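You operate a simulated robot arm through the tools that you are given. There is no shell and no other tool. Be economical: measure what you need, move in short steps, check, and stop when the job is done.

You run a simulated robot arm. Do the job below in one go: nothing can be reset, and whatever is moved stays where it is left.

## Task
Move the smudged white disc to the spindle and brush it clean there.
Fine: out of the blank DVD case, label up; disc brush, put back after; leave the disc lying flat; shut the case; nothing is dropped or pinched. Set down upright: disc brush. What is to be rubbed or washed off counts as gone when no trace of it is left.

Only the result counts: the job must be done as asked and must still hold three seconds after the hand-in. Knocking over, shifting, dropping, spilling or breaking anything else fails it.

## Robot
A 7-joint arm with a two-finger parallel gripper, fixed in place. Base frame: the origin is at the foot of the arm, x ahead of it, y to its left, z up. Lengths are in m, angles in degrees, forces in N, time in s.
Its first joint turns from -132.0 to 132.0 degrees. Payload 3.91 kg.
The TCP is the grasp point between the finger pads, 0.03 m short of the fingertips. In the tool frame z runs along the fingers and y along their closing line. The gripper opens to 0.11 m. The fingers are 0.02 m wide and 0.01 m thick; the gripper's body (0.048 by 0.112 m) begins 0.055 m behind the TCP.
Orientation is that of the tool frame in the base frame, as a unit quaternion [x, y, z, w]. With the fingers straight down and closing along the base's y, the tool's x points along the base's -x, its y along +y and its z along -z.

## Interface
- The arm moves only by the tool servo_tool. Its argument "targets" is a list of rows, each an object of numbers (a shift or turn left out is 0, a gripper value left out holds the last): "x", "y", "z": the shift along the tool's x, y, z in units of 25 mm (1.0 is 25 mm); "rx", "ry", "rz": the turn, a rotation vector about the tool's x, y, z in units of 5 degrees (1.0 is 5 degrees); "hand": the gripper command, from -1 (shut) to 1 (fully open), values between in proportion. In form: [{"x": .., "y": .., "z": .., "rx": .., "ry": .., "rz": .., "hand": ..}, ...]. A call has 1 to 20 rows; each row shifts and turns the commanded pose from where the row before left it, along the tool's axes as they then stand. A call with a number of a shift or a turn outside -1 to 1 is refused whole. Each row takes 0.2 s and may step no farther than 0.05 m and 8.6 degrees from the row before; otherwise, or with a gripper value out of range, the whole call is refused. Where a pose cannot be reached the arm comes as near as it can. A force on the tool above 70 N (or 10 N above the force at the start of the call, whichever is more), or a blocked arm, ends the call early, and 0.2 s more pass. Each finger travels about 0.108 m/s and halts on what it meets, pressing with about 33 N; the grip force reading is that of the motor and also rises with nothing between the fingers. The clock runs only during rows and for 0.2 s after the last one: add rows that do not move to give the fingers time. It gives the time, the measured TCP pose, the force on the tool (base axes), the opening and the grip force at its end, in the units of the frame above (readings bear some noise), with the torque about the TCP (base axes, N m) and any sound that the robot's microphone picked up, and new pictures: "pictures" is both (left out), scene, wrist or none.
- Cameras (640 x 400 px; columns grow to the right, rows downward): "scene" is fixed at [0.2218, 0.5016, 1.1307]; the picture's right is [0.68, -0.73, 0.00], its down [-0.63, -0.58, -0.52] and it looks along [0.38, 0.35, -0.86] (base axes); focal length 340 px, centre (320, 200). "wrist" rides on the gripper at [0.072, 0.017, -0.103] in the tool frame; the picture's right is [-0.23, 0.97, 0.00], its down [-0.76, -0.18, -0.62] and it looks along [-0.61, -0.14, 0.78] (tool axes); focal length 222 px, centre (320, 200). There is no depth. A picture from a camera that has moved, and an enlarged one, comes with that camera's place and axes in the base frame and with its lens.
- close_up(camera, box): a new picture of the part [left, top, right, bottom] of that camera's present view, enlarged. It takes no simulated time.
- job_done(): hands the job in; it is judged then, once.

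Go step by step. Nothing tells you positions but the pictures and the camera data: compare them with the known pose of the tool, close in by small moves and look again before you grip or let go. The budget is 120 turns and 200 pictures, counting those below and the enlarged ones. Unless the task says otherwise, let go and move clear before handing in, and close with one line.

The tools are called by a JSON object that holds its "fn" and its "kwargs". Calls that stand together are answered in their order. servo_tool: Moves the arm, as the interface text tells. Its arguments: {"type":"object","properties":{"targets":{"type":"array"},"pictures":{"type":"string","enum":["both","scene","wrist","none"]}},"required":["targets"]} The other tools are called the same way: close_up (camera, box) takes an enlarged picture of a part of a camera's view; job_done () hands the job in.

At the start:

```text
time: 0.0
eef_pos: [0.3708, 0.65, 0.8569]
tcp_rot: [0.0, 1.0, 0.0, 0.0]
contact_force: [-0.2, 0.1, -0.1]
moment: [0.02, 0.01, -0.03]
opening: 0.11
grip_force: 0.0
```

scene: 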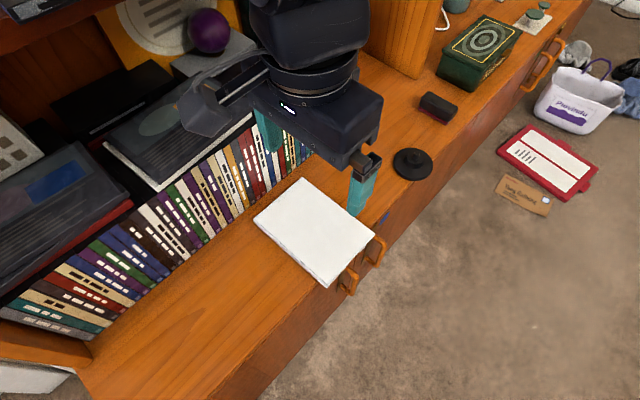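
wrist: 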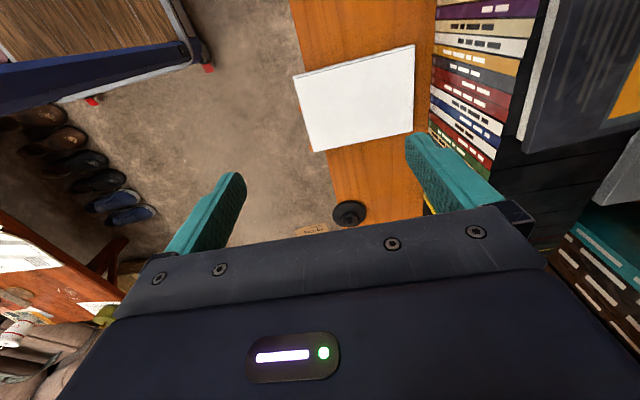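

I see a white case on the shelf, a black round spindle, and a dark block that is probably the brush. I'll enlarge those areas to find out their details.

{"fn": "close_up", "kwargs": {"camera": "scene", "box": [240, 160, 400, 300]}}

{"fn": "close_up", "kwargs": {"camera": "scene", "box": [370, 70, 490, 200]}}

{"fn": "close_up", "kwargs": {"camera": "wrist", "box": [280, 30, 440, 240]}}

```text
2.86 times, centred on (320, 230) of scene
camera zoom: at [0.2218, 0.5016, 1.1307], right [0.68, -0.73, 0.0], down [-0.63, -0.58, -0.52], along [0.38, 0.35, -0.86], focal length 972 px, centre (320, 114)
```

zoom: 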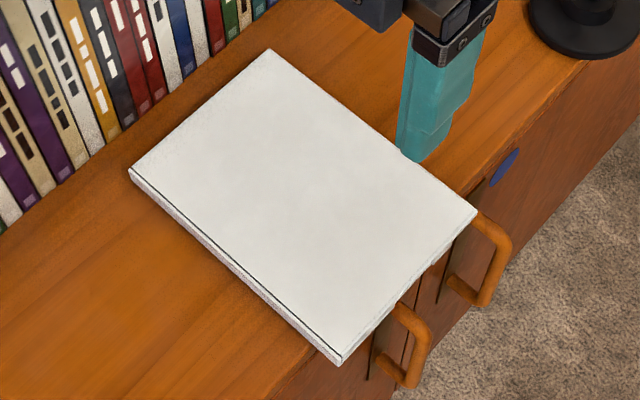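

```text
3.08 times, centred on (430, 135) of scene
camera zoom: at [0.2218, 0.5016, 1.1307], right [0.68, -0.73, 0.0], down [-0.63, -0.58, -0.52], along [0.38, 0.35, -0.86], focal length 1047 px, centre (-18, 400)
```

zoom: 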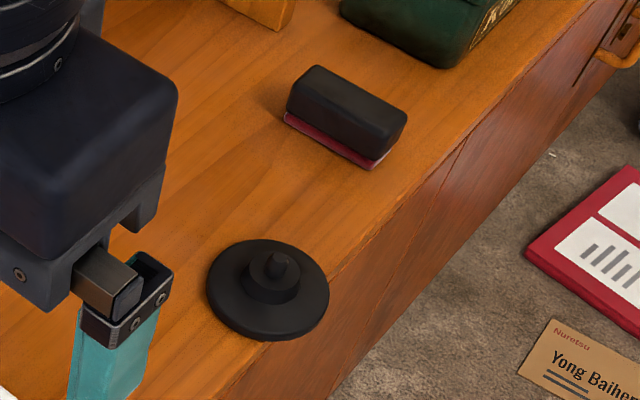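

```text
1.90 times, centred on (360, 135) of wrist
camera zoom: at [0.2984, 0.6668, 0.9591], right [0.23, 0.97, 0.0], down [0.76, -0.18, 0.62], along [0.61, -0.14, -0.78], focal length 423 px, centre (244, 324)
```

zoom: 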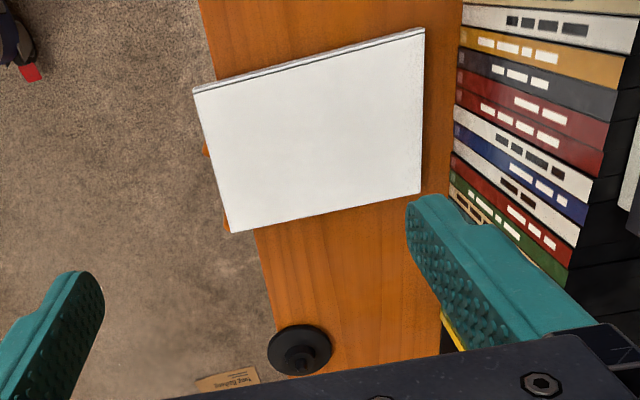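

The case lies axis-aligned, about x 0.35–0.49, y 0.61–0.80, with its top near z 0.57. The spindle is near (0.67, 0.65). I'll zoom in on the case sides to find the spine and the seam.

{"fn": "close_up", "kwargs": {"camera": "scene", "box": [250, 200, 340, 290]}}

{"fn": "close_up", "kwargs": {"camera": "scene", "box": [310, 200, 390, 290]}}

{"fn": "close_up", "kwargs": {"camera": "wrist", "box": [285, 35, 425, 160]}}

```text
4.44 times, centred on (295, 245) of scene
camera zoom: at [0.2218, 0.5016, 1.1307], right [0.68, -0.73, 0.0], down [-0.63, -0.58, -0.52], along [0.38, 0.35, -0.86], focal length 1512 px, centre (431, 0)
```

zoom: 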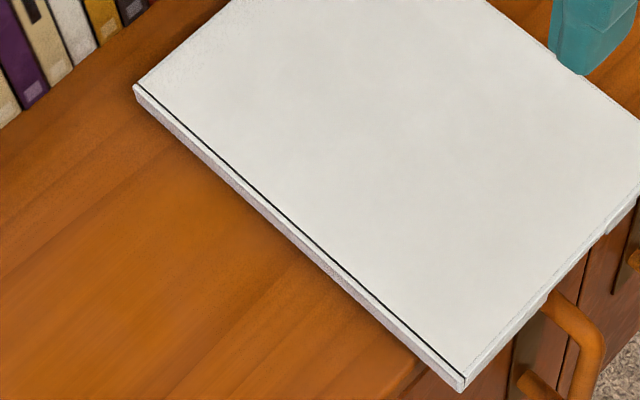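

```text
4.44 times, centred on (350, 245) of scene
camera zoom: at [0.2218, 0.5016, 1.1307], right [0.68, -0.73, 0.0], down [-0.63, -0.58, -0.52], along [0.38, 0.35, -0.86], focal length 1512 px, centre (187, 0)
```

zoom: 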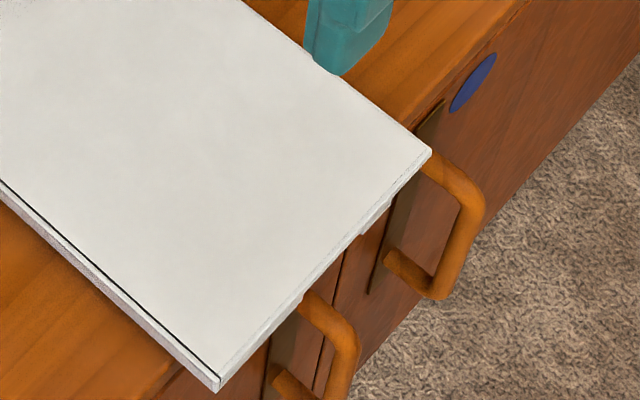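

```text
3.20 times, centred on (355, 98) of wrist
camera zoom: at [0.2984, 0.6668, 0.9591], right [0.23, 0.97, 0.0], down [0.76, -0.18, 0.62], along [0.61, -0.14, -0.78], focal length 711 px, centre (208, 528)
```

zoom: 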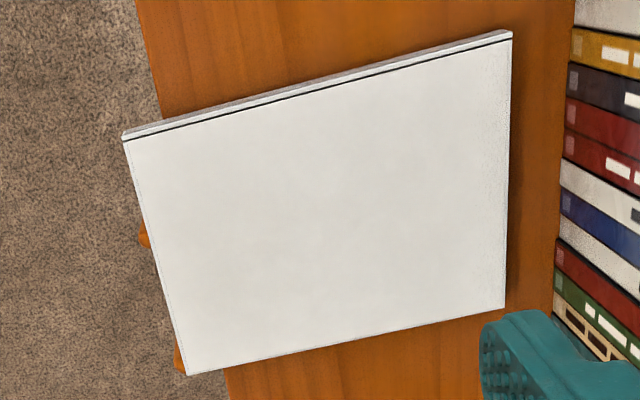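

The groove on top near x≈0.355 is the hinge, so the lid opens on the +x side. The y≈0.61 side seems to overhang the shelf's front edge. I'll move in front of the shelf and turn the camera towards that side.

{"fn": "servo_tool", "kwargs": {"targets": [{"y": -1, "x": -0.4}, {"y": -1, "x": -0.4}, {"y": -1, "x": -0.4}, {"y": -1, "x": -0.4}, {"y": -1, "x": -0.4}, {"y": -0.2, "z": 1}, {"z": 1}, {"z": 1}, {"z": 1}, {"z": 1}, {"z": 1}, {"z": 1}], "pictures": "none"}}

{"fn": "servo_tool", "kwargs": {"targets": [{"rz": -1}, {"rz": -1}, {"rz": -1}, {"rz": -1}, {"rz": -1}, {"rz": -1}, {"rz": -1}, {"rz": -1}, {"rz": -1}, {"rz": -1}, {"rz": -1}, {"rz": -1}, {"rz": -1}, {"rz": -1}, {"rz": -1}, {"rz": -1}, {"rz": -1}, {"rz": -1}]}}

```text
time: 2.6
eef_pos: [0.4195, 0.5209, 0.681]
tcp_rot: [0.0, 1.0, 0.001, 0.0]
contact_force: [0.0, -0.7, 0.8]
moment: [-0.01, 0.0, 0.02]
opening: 0.1101
grip_force: 0.1
```

```text
time: 6.4
eef_pos: [0.4201, 0.52, 0.6808]
tcp_rot: [0.708, -0.706, 0.0, 0.0]
contact_force: [0.1, -0.7, 0.3]
moment: [0.0, -0.01, -0.02]
opening: 0.1099
grip_force: 0.0
camera wrist: at [0.4036, 0.4474, 0.7841], right [-0.97, 0.23, 0.0], down [0.18, 0.76, 0.62], along [0.14, 0.61, -0.78], focal length 222 px, centre (320, 200)
```

scene: 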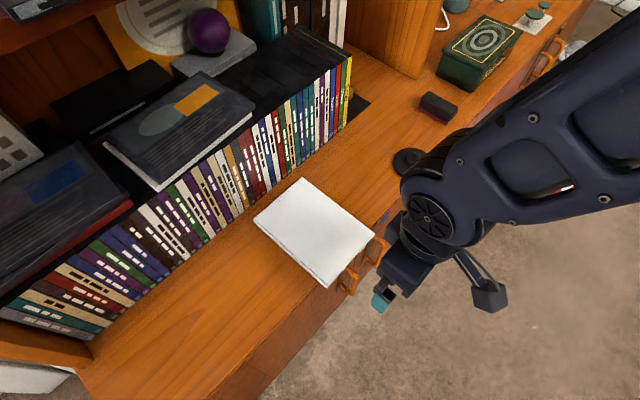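
wrist: 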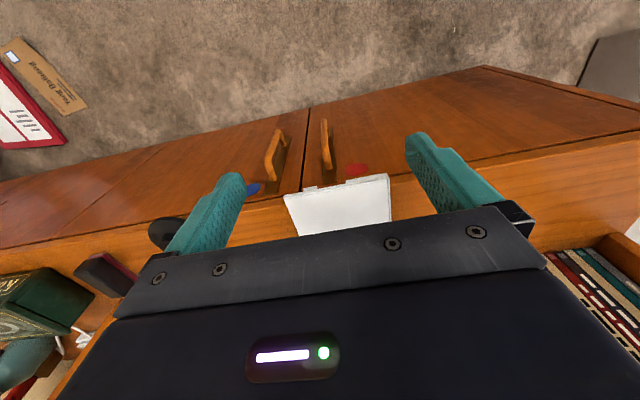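

The camera now looks at the front of the case, upside down. I'll zoom in.

{"fn": "close_up", "kwargs": {"camera": "wrist", "box": [270, 160, 410, 240]}}

{"fn": "close_up", "kwargs": {"camera": "scene", "box": [300, 220, 390, 295]}}

```text
4.57 times, centred on (340, 200) of wrist
camera zoom: at [0.4036, 0.4474, 0.7841], right [-0.97, 0.23, 0.0], down [0.18, 0.76, 0.62], along [0.14, 0.61, -0.78], focal length 1015 px, centre (229, 200)
```

zoom: 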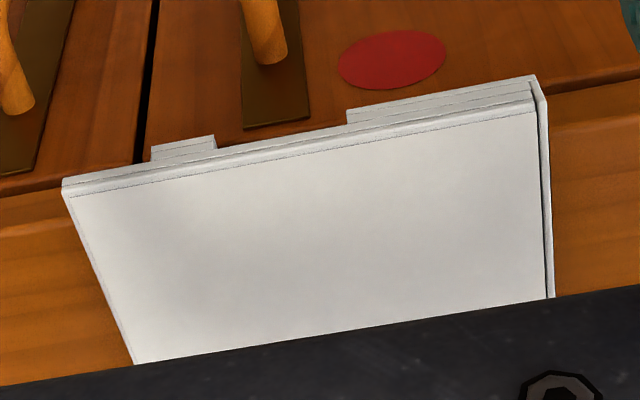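

```text
5.33 times, centred on (345, 258) of scene
camera zoom: at [0.2218, 0.5016, 1.1307], right [0.68, -0.73, 0.0], down [-0.63, -0.58, -0.52], along [0.38, 0.35, -0.86], focal length 1815 px, centre (187, -107)
```

zoom: 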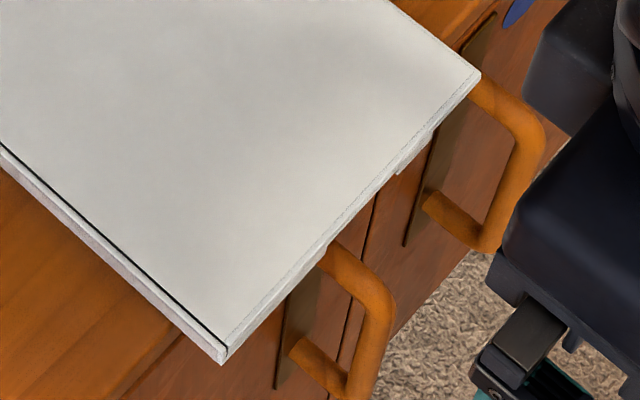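

The lid lies on a base that is notched on its front side, once at the +x corner for lifting the lid and once mid-side for gripping the disc. The case hangs about 1 cm over the shelf edge at y≈0.62. I'll turn the hand until the fingers point horizontally towards +y with the camera on the +x side.

{"fn": "servo_tool", "kwargs": {"targets": [{"rz": -1}, {"rz": -1}, {"rz": -1}, {"rz": -1}, {"rz": -1}, {"rz": -1}, {"rz": -1}, {"rz": -1}, {"rz": -1}, {"rz": -1}, {"rz": -1}, {"rz": -1}, {"rz": -1}, {"rz": -1}, {"rz": -1}, {"rz": -1}, {"rz": -1}, {"rz": -1}], "pictures": "none"}}

{"fn": "servo_tool", "kwargs": {"targets": [{"rx": 1}, {"rx": 1}, {"rx": 1}, {"rx": 1}, {"rx": 1}, {"rx": 1}, {"rx": 1}, {"rx": 1}, {"rx": 1}, {"rx": 1}, {"rx": 1}, {"rx": 1}, {"rx": 1}, {"rx": 1}, {"rx": 1}, {"rx": 1}, {"rx": 1}, {"rx": 1}]}}

```text
time: 10.2
eef_pos: [0.4217, 0.5201, 0.6789]
tcp_rot: [1.0, 0.0, 0.0, 0.0]
contact_force: [-0.2, -0.3, 0.0]
moment: [-0.03, 0.0, 0.0]
opening: 0.11
grip_force: 0.1
```

```text
time: 14.0
eef_pos: [0.4211, 0.52, 0.6813]
tcp_rot: [-0.706, 0.0, 0.0, 0.708]
contact_force: [-0.6, 0.2, 0.6]
moment: [0.01, 0.02, 0.03]
opening: 0.1099
grip_force: 0.1
camera wrist: at [0.4928, 0.4162, 0.6638], right [-0.23, 0.0, -0.97], down [-0.76, -0.62, 0.18], along [-0.61, 0.78, 0.14], focal length 222 px, centre (320, 200)
```

scene: 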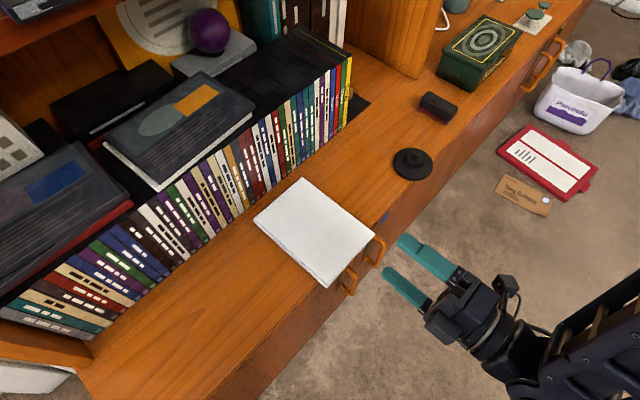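
wrist: 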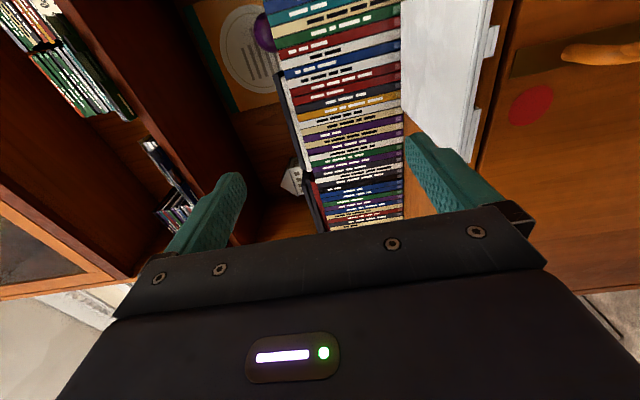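

The horizontal pose is reachable. I'll test rolling by -180° about the tool axis in free space, as the lid swing would need, and look at the front of the case on the way.

{"fn": "servo_tool", "kwargs": {"targets": [{"rz": -1}, {"rz": -1}, {"rz": -1}, {"rz": -1}, {"rz": -1}, {"rz": -1}, {"rz": -1}, {"rz": -1}, {"rz": -1}, {"rz": -1}, {"rz": -1}, {"rz": -1}, {"rz": -1}, {"rz": -1}, {"rz": -1}, {"rz": -1}, {"rz": -1}, {"rz": -1}], "pictures": "wrist"}}

{"fn": "servo_tool", "kwargs": {"targets": [{"rz": -1}, {"rz": -1}, {"rz": -1}, {"rz": -1}, {"rz": -1}, {"rz": -1}, {"rz": -1}, {"rz": -1}, {"rz": -1}, {"rz": -1}, {"rz": -1}, {"rz": -1}, {"rz": -1}, {"rz": -1}, {"rz": -1}, {"rz": -1}, {"rz": -1}, {"rz": -1}], "pictures": "wrist"}}

```text
time: 17.8
eef_pos: [0.4201, 0.5205, 0.6805]
tcp_rot: [0.499, 0.501, 0.5, -0.5]
contact_force: [0.5, -0.4, -0.3]
moment: [0.01, -0.02, -0.01]
opening: 0.1099
grip_force: 0.0
camera wrist: at [0.4378, 0.417, 0.7533], right [0.97, 0.0, -0.23], down [-0.18, -0.62, -0.76], along [-0.14, 0.78, -0.61], focal length 222 px, centre (320, 200)
```

wrist: 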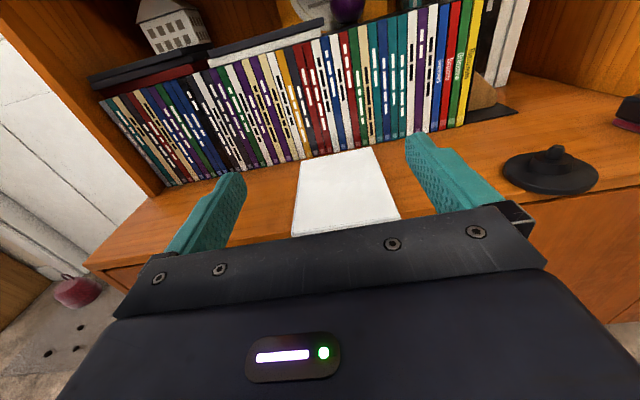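

```text
time: 21.1
eef_pos: [0.4373, 0.5481, 0.7487]
tcp_rot: [0.136, 0.643, 0.747, -0.104]
contact_force: [0.7, -1.4, 0.7]
moment: [-0.03, -0.02, 0.02]
opening: 0.1097
grip_force: 0.1
out of reach, approached as far as the arm can: row 16
stopped in row 16: the arm was blocked; the commanded pose is now the measured one
camera wrist: at [0.3662, 0.4457, 0.7745], right [0.54, -0.15, 0.83], down [0.61, -0.6, -0.51], along [0.58, 0.78, -0.23], focal length 222 px, centre (320, 200)
```

wrist: 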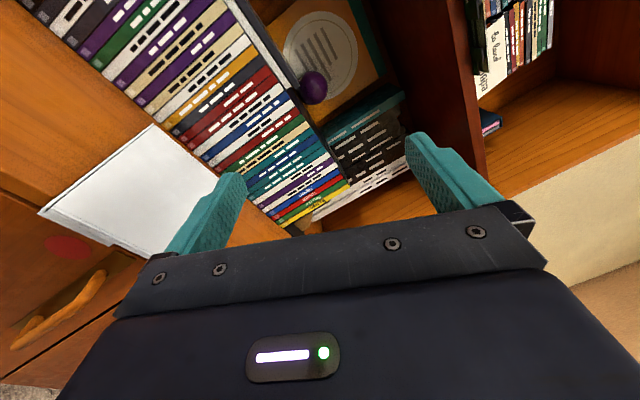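

The roll limit is around -145°, which is useful to know. I'll roll back and look at the front corner of the case from close by, at shelf level.

{"fn": "servo_tool", "kwargs": {"targets": [{"rx": 0.111, "ry": -0.059, "rz": 0.936}, {"rx": 0.111, "ry": -0.059, "rz": 0.936}, {"rx": 0.111, "ry": -0.059, "rz": 0.936}, {"rx": 0.111, "ry": -0.059, "rz": 0.936}, {"rx": 0.111, "ry": -0.059, "rz": 0.936}, {"rx": 0.111, "ry": -0.059, "rz": 0.936}, {"rx": 0.111, "ry": -0.059, "rz": 0.936}, {"rx": 0.111, "ry": -0.059, "rz": 0.936}, {"rx": 0.111, "ry": -0.059, "rz": 0.936}, {"rx": 0.111, "ry": -0.059, "rz": 0.936}, {"rx": 0.111, "ry": -0.059, "rz": 0.936}, {"rx": 0.111, "ry": -0.059, "rz": 0.936}, {"rx": 0.111, "ry": -0.059, "rz": 0.936}, {"rx": 0.111, "ry": -0.059, "rz": 0.936}, {"rx": 0.111, "ry": -0.059, "rz": 0.936}], "pictures": "none"}}

{"fn": "servo_tool", "kwargs": {"targets": [{"x": -0.3, "y": 0.45}, {"x": -0.9, "y": 0.45}, {"x": -0.9, "y": 0.45}, {"x": -0.9, "y": 0.45}, {"x": -0.9, "y": 0.45}, {"x": -0.9, "y": 0.45}, {"x": -0.9, "y": 0.45}, {"x": -0.9, "y": 0.45}], "pictures": "none"}}

{"fn": "servo_tool", "kwargs": {"targets": [{"rz": 1}, {"rz": 1}, {"rz": 1}, {"rz": 1}, {"rz": 1}, {"rz": 1}, {"rz": 1}, {"rz": 1}, {"rz": 1}, {"rz": 1}, {"rz": 1}, {"rz": 1}, {"rz": 1}, {"rz": 1}, {"rz": 1}, {"rz": 1}, {"rz": 1}, {"rz": 1}]}}

```text
time: 24.3
eef_pos: [0.4349, 0.548, 0.7473]
tcp_rot: [0.5, 0.501, 0.5, -0.5]
contact_force: [-0.5, -0.1, 0.7]
moment: [0.01, 0.0, 0.05]
opening: 0.11
grip_force: 0.0
```

```text
time: 26.1
eef_pos: [0.5175, 0.5585, 0.5939]
tcp_rot: [-0.494, -0.499, -0.502, 0.505]
contact_force: [-0.6, 0.3, -1.3]
moment: [-0.01, 0.02, -0.03]
opening: 0.11
grip_force: 0.0
```

```text
time: 29.9
eef_pos: [0.5252, 0.5475, 0.5828]
tcp_rot: [0.708, 0.001, -0.001, -0.707]
contact_force: [0.8, 0.4, 0.0]
moment: [-0.02, -0.02, 0.02]
opening: 0.1095
grip_force: 0.1
camera wrist: at [0.5992, 0.4444, 0.566], right [-0.23, 0.0, -0.97], down [-0.76, -0.62, 0.18], along [-0.61, 0.78, 0.14], focal length 222 px, centre (320, 200)
```

scene: 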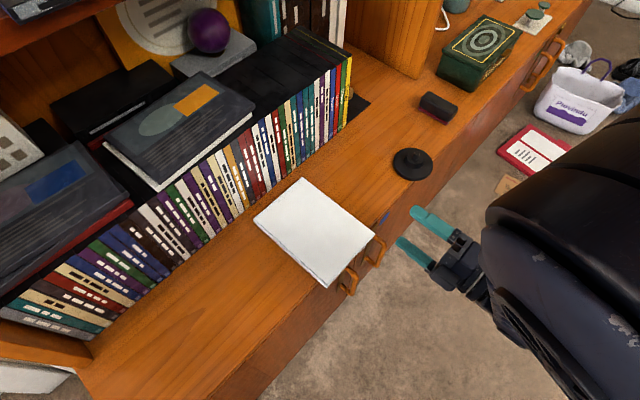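
wrist: 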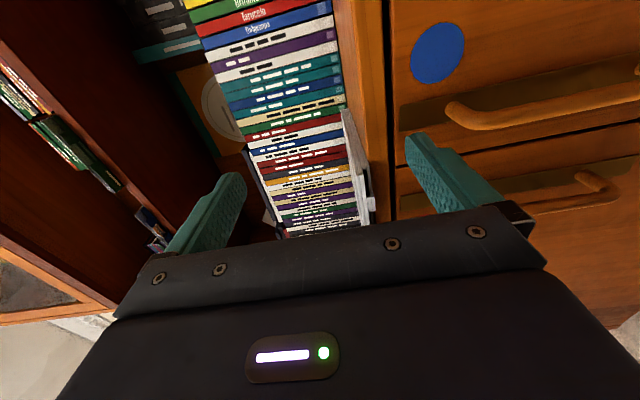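

{"fn": "close_up", "kwargs": {"camera": "wrist", "box": [320, 90, 410, 230]}}

```text
2.86 times, centred on (365, 160) of wrist
camera zoom: at [0.5992, 0.4444, 0.566], right [-0.23, 0.0, -0.97], down [-0.76, -0.62, 0.18], along [-0.61, 0.78, 0.14], focal length 635 px, centre (191, 314)
```

zoom: 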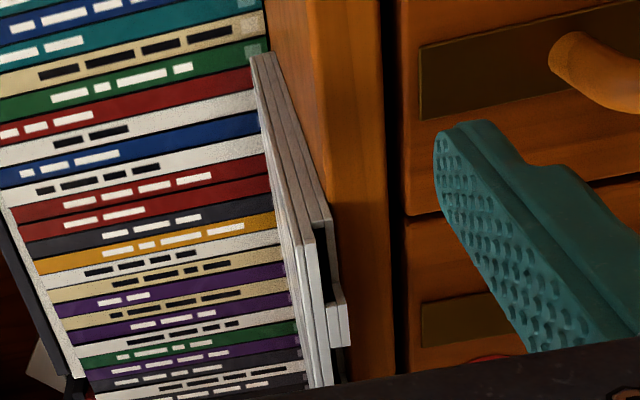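

The lid's underside is about z 0.5515 and its top 0.557, with the shelf at about 0.5435. I'll rehearse the lid arc about 5 cm in front of the shelf, with a narrow slot opening, to learn the reachable range.

{"fn": "servo_tool", "kwargs": {"targets": [{"x": -0.6, "y": 0.38, "z": -0.1, "hand": -0.709}, {"x": -0.6, "y": 0.38, "z": -0.1}, {"x": -0.57, "y": 0.39, "z": -0.1}, {}, {}], "pictures": "none"}}

{"fn": "servo_tool", "kwargs": {"targets": [{"x": -0.019, "y": -0.429, "rz": -1}, {"x": -0.019, "y": -0.429, "rz": -1}, {"x": -0.019, "y": -0.429, "rz": -1}, {"x": -0.019, "y": -0.429, "rz": -1}, {"x": -0.019, "y": -0.429, "rz": -1}, {"x": -0.019, "y": -0.429, "rz": -1}, {"x": -0.019, "y": -0.429, "rz": -1}, {"x": -0.019, "y": -0.429, "rz": -1}, {"x": -0.019, "y": -0.429, "rz": -1}, {"x": -0.019, "y": -0.429, "rz": -1}, {"x": -0.019, "y": -0.429, "rz": -1}, {"x": -0.019, "y": -0.429, "rz": -1}, {"x": -0.019, "y": -0.429, "rz": -1}, {"x": -0.019, "y": -0.429, "rz": -1}, {"x": -0.019, "y": -0.429, "rz": -1}, {"x": -0.019, "y": -0.429, "rz": -1}, {"x": -0.019, "y": -0.429, "rz": -1}, {"x": -0.019, "y": -0.429, "rz": -1}], "pictures": "none"}}

{"fn": "servo_tool", "kwargs": {"targets": [{"x": -0.019, "y": -0.429, "rz": -1}, {"x": -0.019, "y": -0.429, "rz": -1}, {"x": -0.019, "y": -0.429, "rz": -1}, {"x": -0.019, "y": -0.429, "rz": -1}, {"x": -0.019, "y": -0.429, "rz": -1}, {"x": -0.019, "y": -0.429, "rz": -1}, {"x": -0.019, "y": -0.429, "rz": -1}, {"x": -0.019, "y": -0.429, "rz": -1}, {"x": -0.019, "y": -0.429, "rz": -1}, {"x": -0.019, "y": -0.429, "rz": -1}, {"x": -0.019, "y": -0.429, "rz": -1}, {"x": -0.019, "y": -0.429, "rz": -1}, {"x": -0.019, "y": -0.429, "rz": -1}, {"x": -0.019, "y": -0.429, "rz": -1}, {"x": -0.019, "y": -0.429, "rz": -1}, {"x": -0.019, "y": -0.429, "rz": -1}, {"x": -0.019, "y": -0.429, "rz": -1}, {"x": -0.019, "y": -0.429, "rz": -1}]}}

```text
time: 31.1
eef_pos: [0.4796, 0.5395, 0.5518]
tcp_rot: [0.708, 0.001, 0.0, -0.707]
contact_force: [0.4, 0.2, 0.6]
moment: [0.0, 0.0, 0.01]
opening: 0.0159
grip_force: 0.0
```

```text
time: 34.9
eef_pos: [0.3589, 0.5408, 0.6766]
tcp_rot: [0.5, 0.501, 0.5, -0.499]
contact_force: [-0.4, -0.4, -0.1]
moment: [0.0, 0.02, 0.01]
opening: 0.0159
grip_force: 0.1
```

```text
time: 37.8
eef_pos: [0.2879, 0.5948, 0.6944]
tcp_rot: [0.175, 0.633, 0.727, -0.199]
contact_force: [-0.8, -0.2, 0.1]
moment: [0.03, -0.03, 0.0]
opening: 0.016
grip_force: 0.0
out of reach, approached as far as the arm can: row 11, 12, 13, 14
stopped in row 14: the arm was blocked; the commanded pose is now the measured one
camera wrist: at [0.2337, 0.4848, 0.7308], right [0.69, -0.1, 0.71], down [0.56, -0.54, -0.62], along [0.45, 0.83, -0.32], focal length 222 px, centre (320, 200)
```

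scene: 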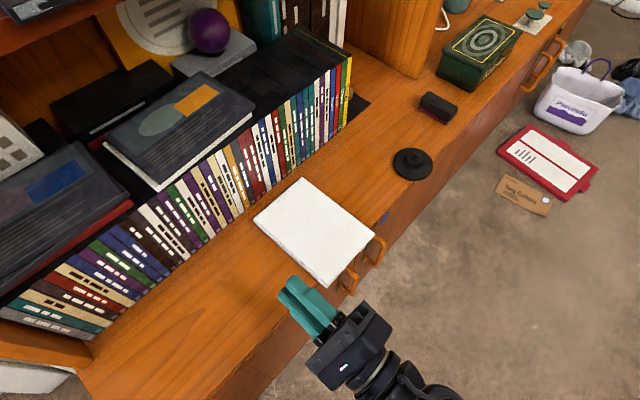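
wrist: 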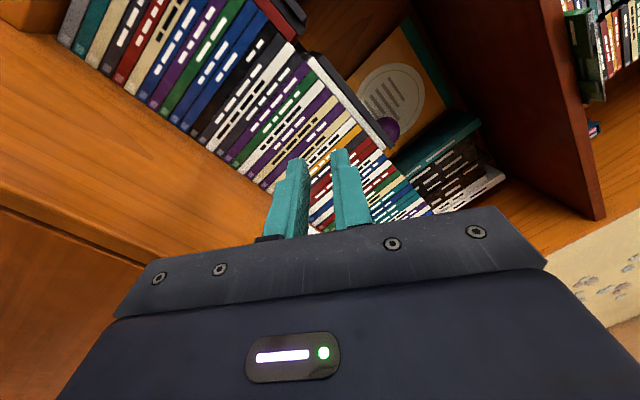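

The aligned arc works up to about -140° of roll. For the last part I'll hold the roll and widen the slot. Now I return to the start pose in front of the corner.

{"fn": "servo_tool", "kwargs": {"targets": [{"rx": 0.07, "ry": -0.118, "rz": 0.987, "z": -0.2}, {"rx": 0.07, "ry": -0.118, "rz": 0.987, "z": -0.2}, {"rx": 0.07, "ry": -0.118, "rz": 0.987, "z": -0.2}, {"rx": 0.07, "ry": -0.118, "rz": 0.987, "z": -0.2}, {"rx": 0.07, "ry": -0.118, "rz": 0.987, "z": -0.2}, {"rx": 0.07, "ry": -0.118, "rz": 0.987, "z": -0.2}, {"rx": 0.07, "ry": -0.118, "rz": 0.987, "z": -0.2}, {"rx": 0.07, "ry": -0.118, "rz": 0.987, "z": -0.2}, {"rx": 0.07, "ry": -0.118, "rz": 0.987, "z": -0.2}, {"rx": 0.07, "ry": -0.118, "rz": 0.987, "z": -0.2}, {"rx": 0.07, "ry": -0.118, "rz": 0.987, "z": -0.2}, {"rx": 0.07, "ry": -0.118, "rz": 0.987}], "pictures": "none"}}

{"fn": "servo_tool", "kwargs": {"targets": [{"y": 0.96}, {"y": 0.96}, {"y": 0.96}, {"y": 0.96}, {"y": 0.96}, {"y": 0.96}, {"y": 0.96}, {"y": 0.96}, {"x": -1}, {"x": -1}, {"x": -1}, {"x": -0.6}], "pictures": "none"}}

{"fn": "servo_tool", "kwargs": {"targets": [{"rz": 1}, {"rz": 1}, {"rz": 1}, {"rz": 1}, {"rz": 1}, {"rz": 1}, {"rz": 1}, {"rz": 1}, {"rz": 1}, {"rz": 1}, {"rz": 1}, {"rz": 1}, {"rz": 1}, {"rz": 1}, {"rz": 1}, {"rz": 1}, {"rz": 1}, {"rz": 1}]}}

```text
time: 40.4
eef_pos: [0.2864, 0.5392, 0.6893]
tcp_rot: [-0.5, -0.499, -0.5, 0.501]
contact_force: [0.2, 0.2, 0.1]
moment: [0.02, 0.02, -0.02]
opening: 0.0164
grip_force: 0.1
```

```text
time: 43.0
eef_pos: [0.4788, 0.5395, 0.5992]
tcp_rot: [-0.499, -0.5, -0.5, 0.5]
contact_force: [0.2, 0.6, 0.3]
moment: [0.02, 0.0, -0.01]
opening: 0.0161
grip_force: 0.0
```

```text
time: 46.8
eef_pos: [0.477, 0.5399, 0.5993]
tcp_rot: [-0.707, 0.0, 0.001, 0.707]
contact_force: [0.3, 0.6, 0.4]
moment: [0.0, -0.03, 0.0]
opening: 0.0163
grip_force: 0.1
camera wrist: at [0.5507, 0.4366, 0.5825], right [-0.23, 0.0, -0.97], down [-0.76, -0.62, 0.18], along [-0.61, 0.78, 0.14], focal length 222 px, centre (320, 200)
```

scene: 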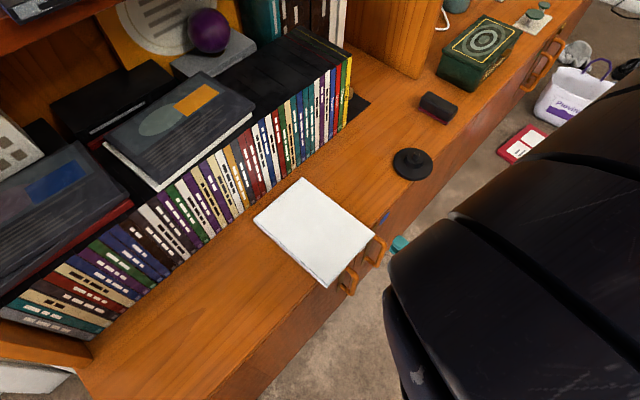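
wrist: 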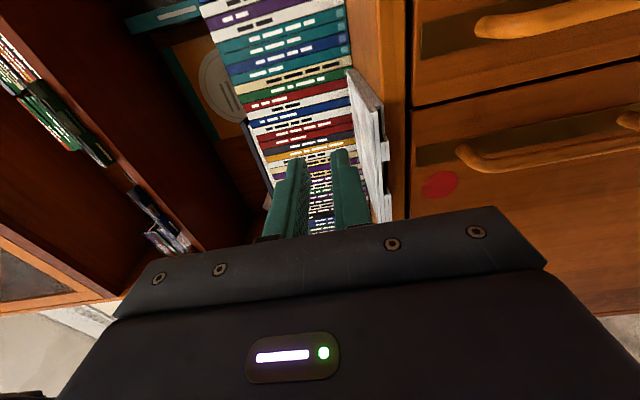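

Now I'll lower to lid height, in line with the lid, while still short of it, then look.

{"fn": "servo_tool", "kwargs": {"targets": [{"x": 0.1, "y": 0.92}, {"x": 0.06, "y": 0.91, "z": 0.3}, {}], "pictures": "wrist"}}

{"fn": "close_up", "kwargs": {"camera": "wrist", "box": [270, 60, 430, 240]}}

{"fn": "close_up", "kwargs": {"camera": "scene", "box": [330, 180, 440, 290]}}

```text
time: 47.6
eef_pos: [0.4826, 0.5468, 0.5551]
tcp_rot: [-0.706, -0.001, 0.0, 0.708]
contact_force: [0.5, -0.7, -1.1]
moment: [0.0, 0.0, 0.02]
opening: 0.0159
grip_force: 0.0
camera wrist: at [0.5556, 0.4441, 0.5377], right [-0.23, 0.0, -0.97], down [-0.76, -0.62, 0.18], along [-0.61, 0.78, 0.14], focal length 222 px, centre (320, 200)
```

wrist: 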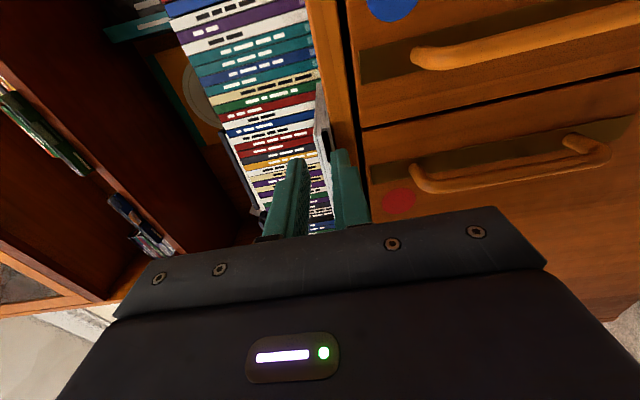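

```text
2.22 times, centred on (350, 150) of wrist
camera zoom: at [0.5556, 0.4441, 0.5377], right [-0.23, 0.0, -0.97], down [-0.76, -0.62, 0.18], along [-0.61, 0.78, 0.14], focal length 494 px, centre (253, 311)
```

zoom: 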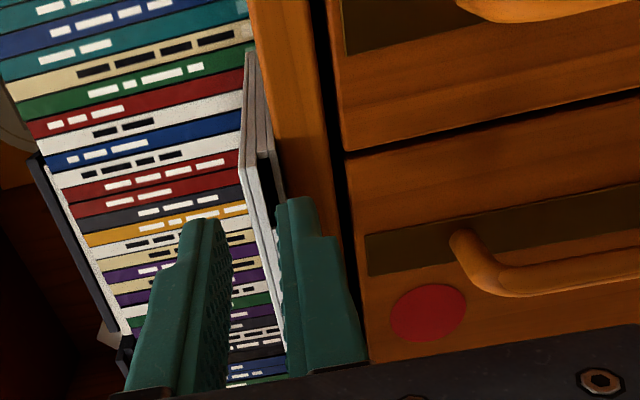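

```text
3.64 times, centred on (385, 235) of scene
camera zoom: at [0.2218, 0.5016, 1.1307], right [0.68, -0.73, 0.0], down [-0.63, -0.58, -0.52], along [0.38, 0.35, -0.86], focal length 1237 px, centre (84, 73)
```

zoom: 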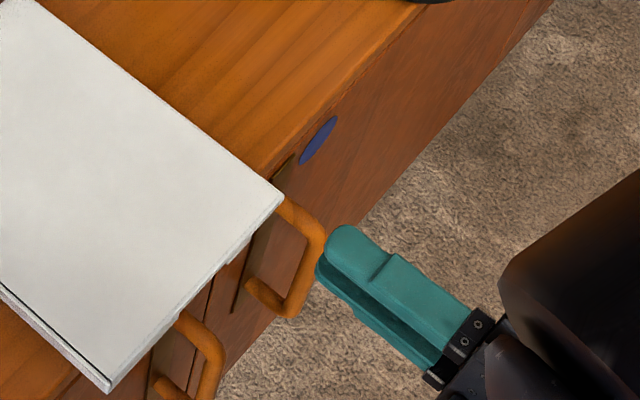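

{"fn": "close_up", "kwargs": {"camera": "wrist", "box": [310, 80, 370, 180]}}

```text
4.00 times, centred on (340, 130) of wrist
camera zoom: at [0.5556, 0.4441, 0.5377], right [-0.23, 0.0, -0.97], down [-0.76, -0.62, 0.18], along [-0.61, 0.78, 0.14], focal length 888 px, centre (240, 480)
```

zoom: 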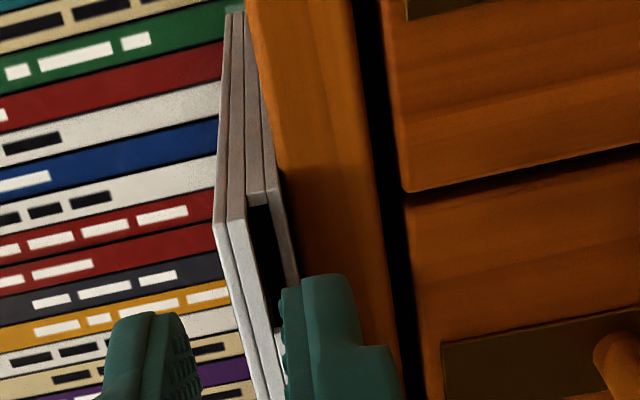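

The notch at the corner goes right through, so the lid (z 0.551–0.557) is exposed there. The slot between the fingers is centred on the lid with about 4 mm clearance on each side. I'll slide in to about 8 mm overlap.

{"fn": "servo_tool", "kwargs": {"targets": [{"z": 0.5}, {"z": 0.5}, {"z": 0.3}, {"z": 0.2}, {}], "pictures": "wrist"}}

{"fn": "close_up", "kwargs": {"camera": "wrist", "box": [300, 80, 380, 190]}}

{"fn": "close_up", "kwargs": {"camera": "scene", "box": [330, 180, 440, 290]}}

```text
time: 48.8
eef_pos: [0.4832, 0.5843, 0.5531]
tcp_rot: [-0.706, -0.001, 0.001, 0.708]
contact_force: [0.2, 0.0, 1.4]
moment: [0.02, 0.03, 0.02]
opening: 0.016
grip_force: 0.1
camera wrist: at [0.5558, 0.4814, 0.537], right [-0.23, 0.0, -0.97], down [-0.76, -0.62, 0.18], along [-0.61, 0.78, 0.14], focal length 222 px, centre (320, 200)
```

wrist: 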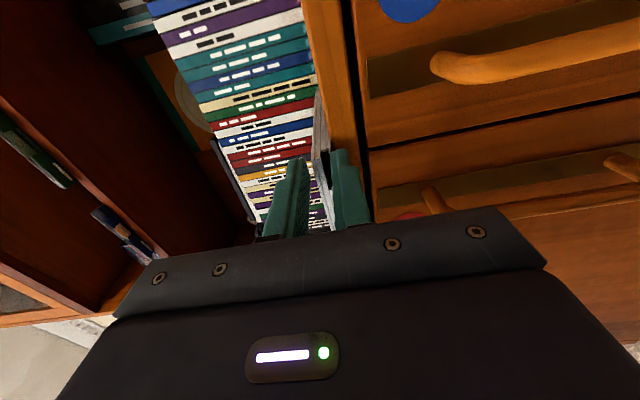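

```text
3.64 times, centred on (340, 135) of wrist
camera zoom: at [0.5558, 0.4814, 0.537], right [-0.23, 0.0, -0.97], down [-0.76, -0.62, 0.18], along [-0.61, 0.78, 0.14], focal length 808 px, centre (247, 436)
```

zoom: 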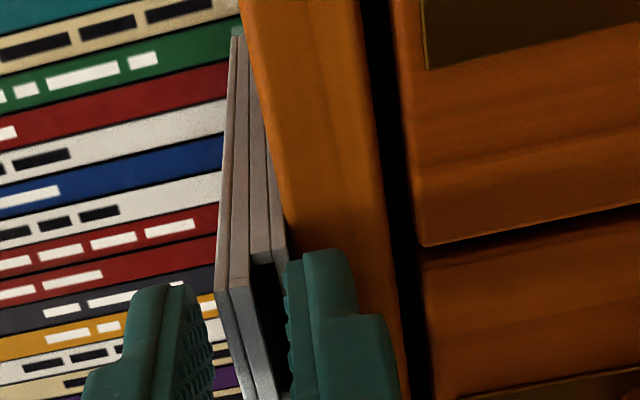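

```text
3.64 times, centred on (385, 235) of scene
camera zoom: at [0.2218, 0.5016, 1.1307], right [0.68, -0.73, 0.0], down [-0.63, -0.58, -0.52], along [0.38, 0.35, -0.86], focal length 1237 px, centre (84, 73)
```

zoom: 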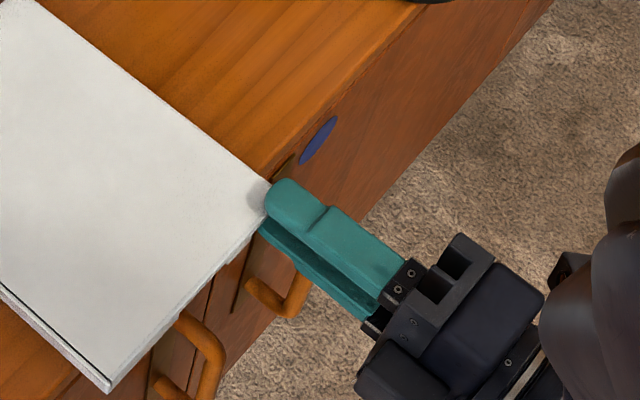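

The fingertips straddle the lid corner. I'll lift the first 30° along the arc and check.

{"fn": "servo_tool", "kwargs": {"targets": [{"x": -0.01, "y": -0.215, "rz": -0.5}, {"x": -0.01, "y": -0.215, "rz": -0.5}, {"x": -0.01, "y": -0.215, "rz": -0.5}, {"x": -0.01, "y": -0.215, "rz": -0.5}, {"x": -0.01, "y": -0.215, "rz": -0.5}, {"x": -0.01, "y": -0.215, "rz": -0.5}, {"x": -0.01, "y": -0.215, "rz": -0.5}, {"x": -0.01, "y": -0.215, "rz": -0.5}]}}

{"fn": "close_up", "kwargs": {"camera": "scene", "box": [240, 160, 440, 300]}}

```text
time: 50.6
eef_pos: [0.4737, 0.5836, 0.5953]
tcp_rot: [-0.696, -0.123, -0.122, 0.697]
contact_force: [0.5, 0.6, 0.5]
moment: [0.02, -0.01, -0.01]
opening: 0.0163
grip_force: 0.3
camera wrist: at [0.5484, 0.4808, 0.605], right [0.12, 0.0, -0.99], down [-0.78, -0.62, -0.09], along [-0.62, 0.78, -0.07], focal length 222 px, centre (320, 200)
```

scene: 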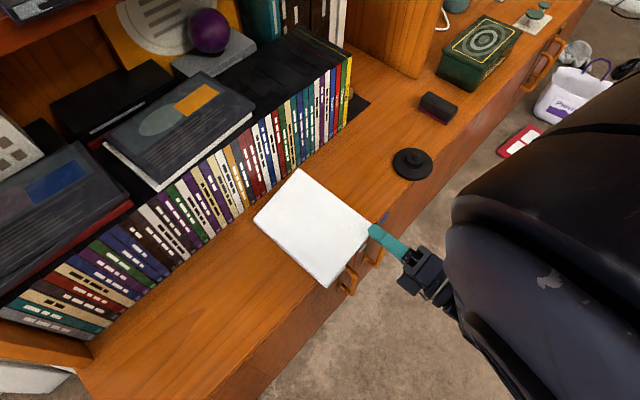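
wrist: 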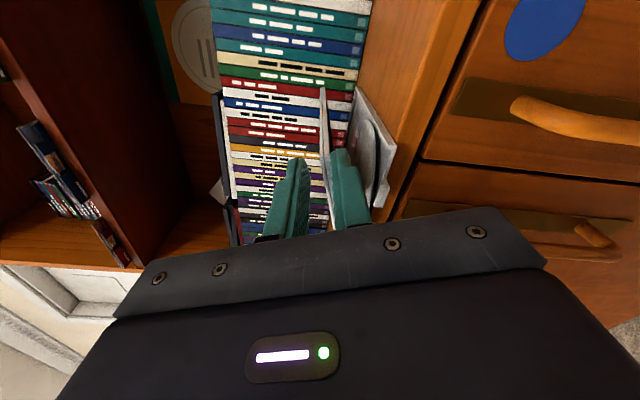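

```text
2.86 times, centred on (340, 230) of scene
camera zoom: at [0.2218, 0.5016, 1.1307], right [0.68, -0.73, 0.0], down [-0.63, -0.58, -0.52], along [0.38, 0.35, -0.86], focal length 972 px, centre (263, 114)
```

zoom: 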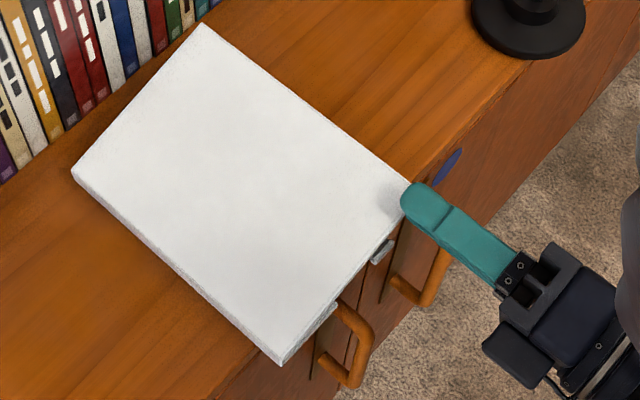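

The lid is rising and the base stays put. I'll continue up to about 90°.

{"fn": "servo_tool", "kwargs": {"targets": [{"x": -0.019, "y": -0.429, "rz": -1}, {"x": -0.019, "y": -0.429, "rz": -1}, {"x": -0.019, "y": -0.429, "rz": -1}, {"x": -0.019, "y": -0.429, "rz": -1}, {"x": -0.019, "y": -0.429, "rz": -1}, {"x": -0.019, "y": -0.429, "rz": -1}, {"x": -0.019, "y": -0.429, "rz": -1}, {"x": -0.019, "y": -0.429, "rz": -1}, {"x": -0.019, "y": -0.429, "rz": -1}, {"x": -0.019, "y": -0.429, "rz": -1}, {"x": -0.019, "y": -0.429, "rz": -1}, {"x": -0.019, "y": -0.429, "rz": -1}]}}

{"fn": "close_up", "kwargs": {"camera": "scene", "box": [220, 140, 420, 300]}}

```text
time: 53.2
eef_pos: [0.3799, 0.5845, 0.6747]
tcp_rot: [-0.541, -0.455, -0.455, 0.542]
contact_force: [-0.7, 0.7, 0.1]
moment: [0.01, 0.03, -0.02]
opening: 0.0161
grip_force: 0.0
camera wrist: at [0.4097, 0.481, 0.7433], right [0.92, 0.0, -0.39], down [-0.31, -0.62, -0.72], along [-0.24, 0.78, -0.57], focal length 222 px, centre (320, 200)
```

scene: 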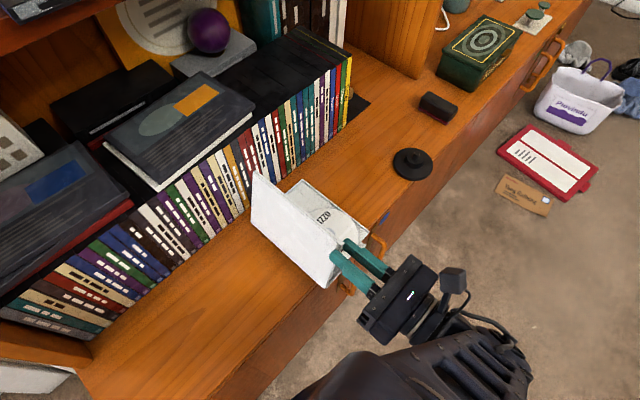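
wrist: 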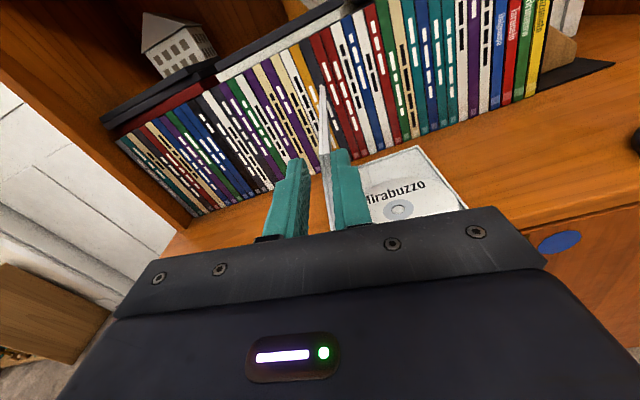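

```text
2.50 times, centred on (320, 220) of scene
camera zoom: at [0.2218, 0.5016, 1.1307], right [0.68, -0.73, 0.0], down [-0.63, -0.58, -0.52], along [0.38, 0.35, -0.86], focal length 851 px, centre (320, 150)
```

zoom: 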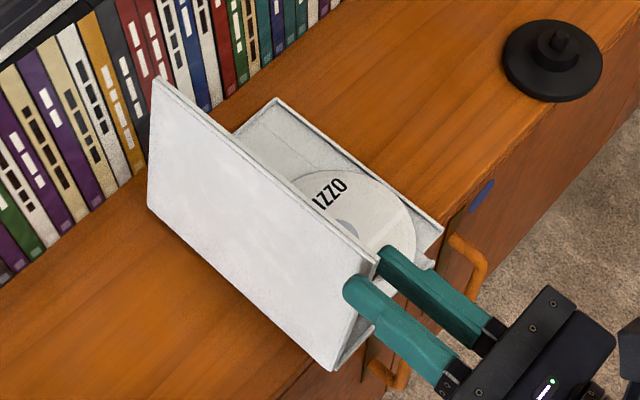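

The lid is at about 80° and the disc ("Mirabuzzo") lies near the front. I'll continue to 135°.

{"fn": "servo_tool", "kwargs": {"targets": [{"x": -0.019, "y": -0.429, "rz": -1}, {"x": -0.019, "y": -0.429, "rz": -1}, {"x": -0.019, "y": -0.429, "rz": -1}, {"x": -0.019, "y": -0.429, "rz": -1}, {"x": -0.019, "y": -0.429, "rz": -1}, {"x": -0.019, "y": -0.429, "rz": -1}, {"x": -0.019, "y": -0.429, "rz": -1}, {"x": -0.019, "y": -0.429, "rz": -1}, {"x": -0.019, "y": -0.429, "rz": -1}, {"x": -0.019, "y": -0.429, "rz": -1}]}}

{"fn": "close_up", "kwargs": {"camera": "scene", "box": [220, 140, 420, 300]}}

```text
time: 55.4
eef_pos: [0.2798, 0.5853, 0.6478]
tcp_rot: [0.297, 0.641, 0.642, -0.299]
contact_force: [0.9, -0.2, -0.5]
moment: [0.0, 0.04, 0.03]
opening: 0.0164
grip_force: 0.2
camera wrist: at [0.2468, 0.4822, 0.7132], right [0.89, 0.0, 0.45], down [0.35, -0.62, -0.7], along [0.28, 0.78, -0.55], focal length 222 px, centre (320, 200)
```

scene: 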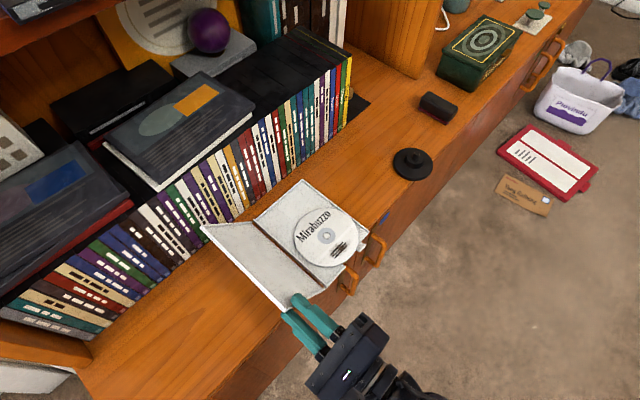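
wrist: 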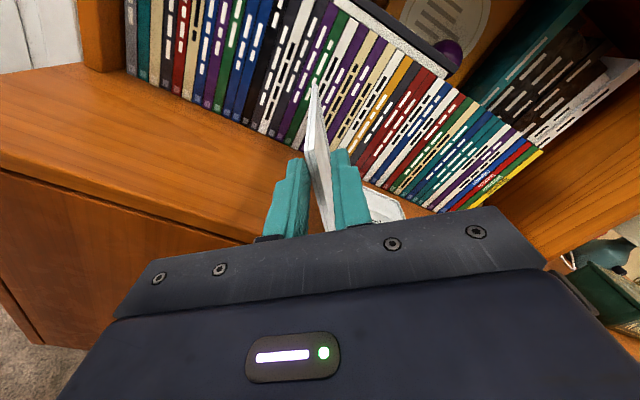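

```text
2.50 times, centred on (320, 220) of scene
camera zoom: at [0.2218, 0.5016, 1.1307], right [0.68, -0.73, 0.0], down [-0.63, -0.58, -0.52], along [0.38, 0.35, -0.86], focal length 851 px, centre (320, 150)
```

zoom: 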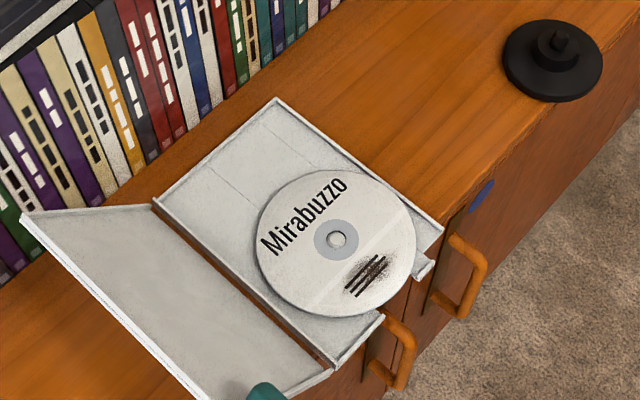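

The lid is at 130° and I can see the dark smudge on the disc's front half. I'll hold the roll, slowly widen the slot, and lower the lid the rest of the way.

{"fn": "servo_tool", "kwargs": {"targets": [{"x": -0.09, "y": -0.423, "hand": -0.65}, {"x": -0.126, "y": -0.406, "hand": -0.6}, {"x": -0.16, "y": -0.388, "hand": -0.5}, {"x": -0.191, "y": -0.367, "hand": -0.4}, {"x": -0.22, "y": -0.343, "hand": -0.3}, {}]}}

{"fn": "close_up", "kwargs": {"camera": "scene", "box": [200, 180, 400, 340]}}

```text
time: 56.8
eef_pos: [0.2556, 0.5851, 0.5999]
tcp_rot: [0.298, 0.64, 0.641, -0.3]
contact_force: [0.8, -0.5, -0.2]
moment: [0.05, -0.02, -0.02]
opening: 0.0386
grip_force: 0.1
camera wrist: at [0.222, 0.4816, 0.666], right [0.89, 0.0, 0.45], down [0.35, -0.62, -0.7], along [0.28, 0.78, -0.55], focal length 222 px, centre (320, 200)
```

scene: 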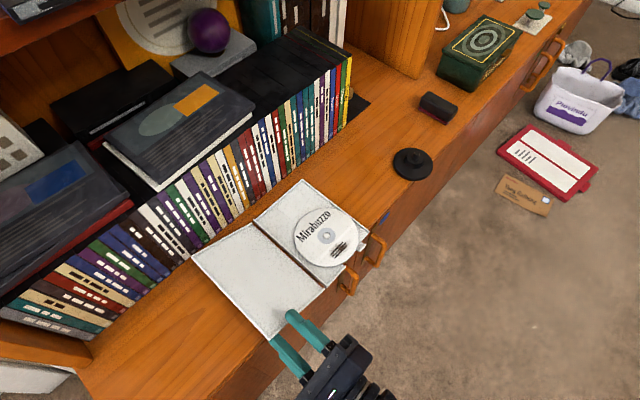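
wrist: 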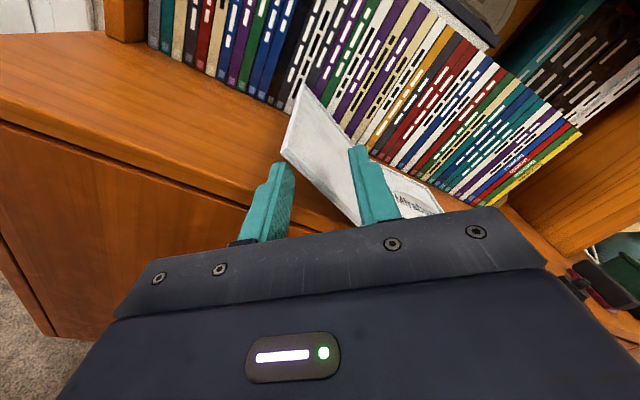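

```text
2.50 times, centred on (300, 260) of scene
camera zoom: at [0.2218, 0.5016, 1.1307], right [0.68, -0.73, 0.0], down [-0.63, -0.58, -0.52], along [0.38, 0.35, -0.86], focal length 851 px, centre (370, 50)
```

zoom: 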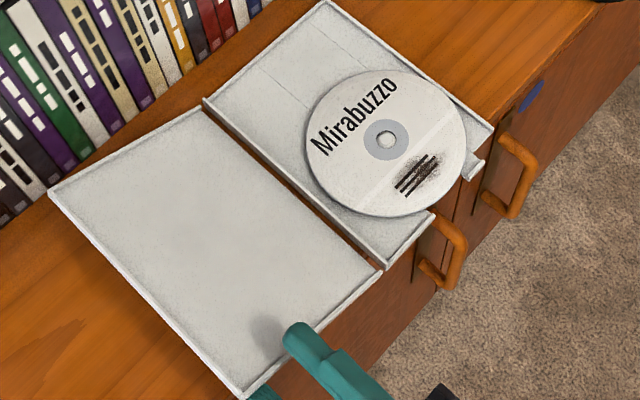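

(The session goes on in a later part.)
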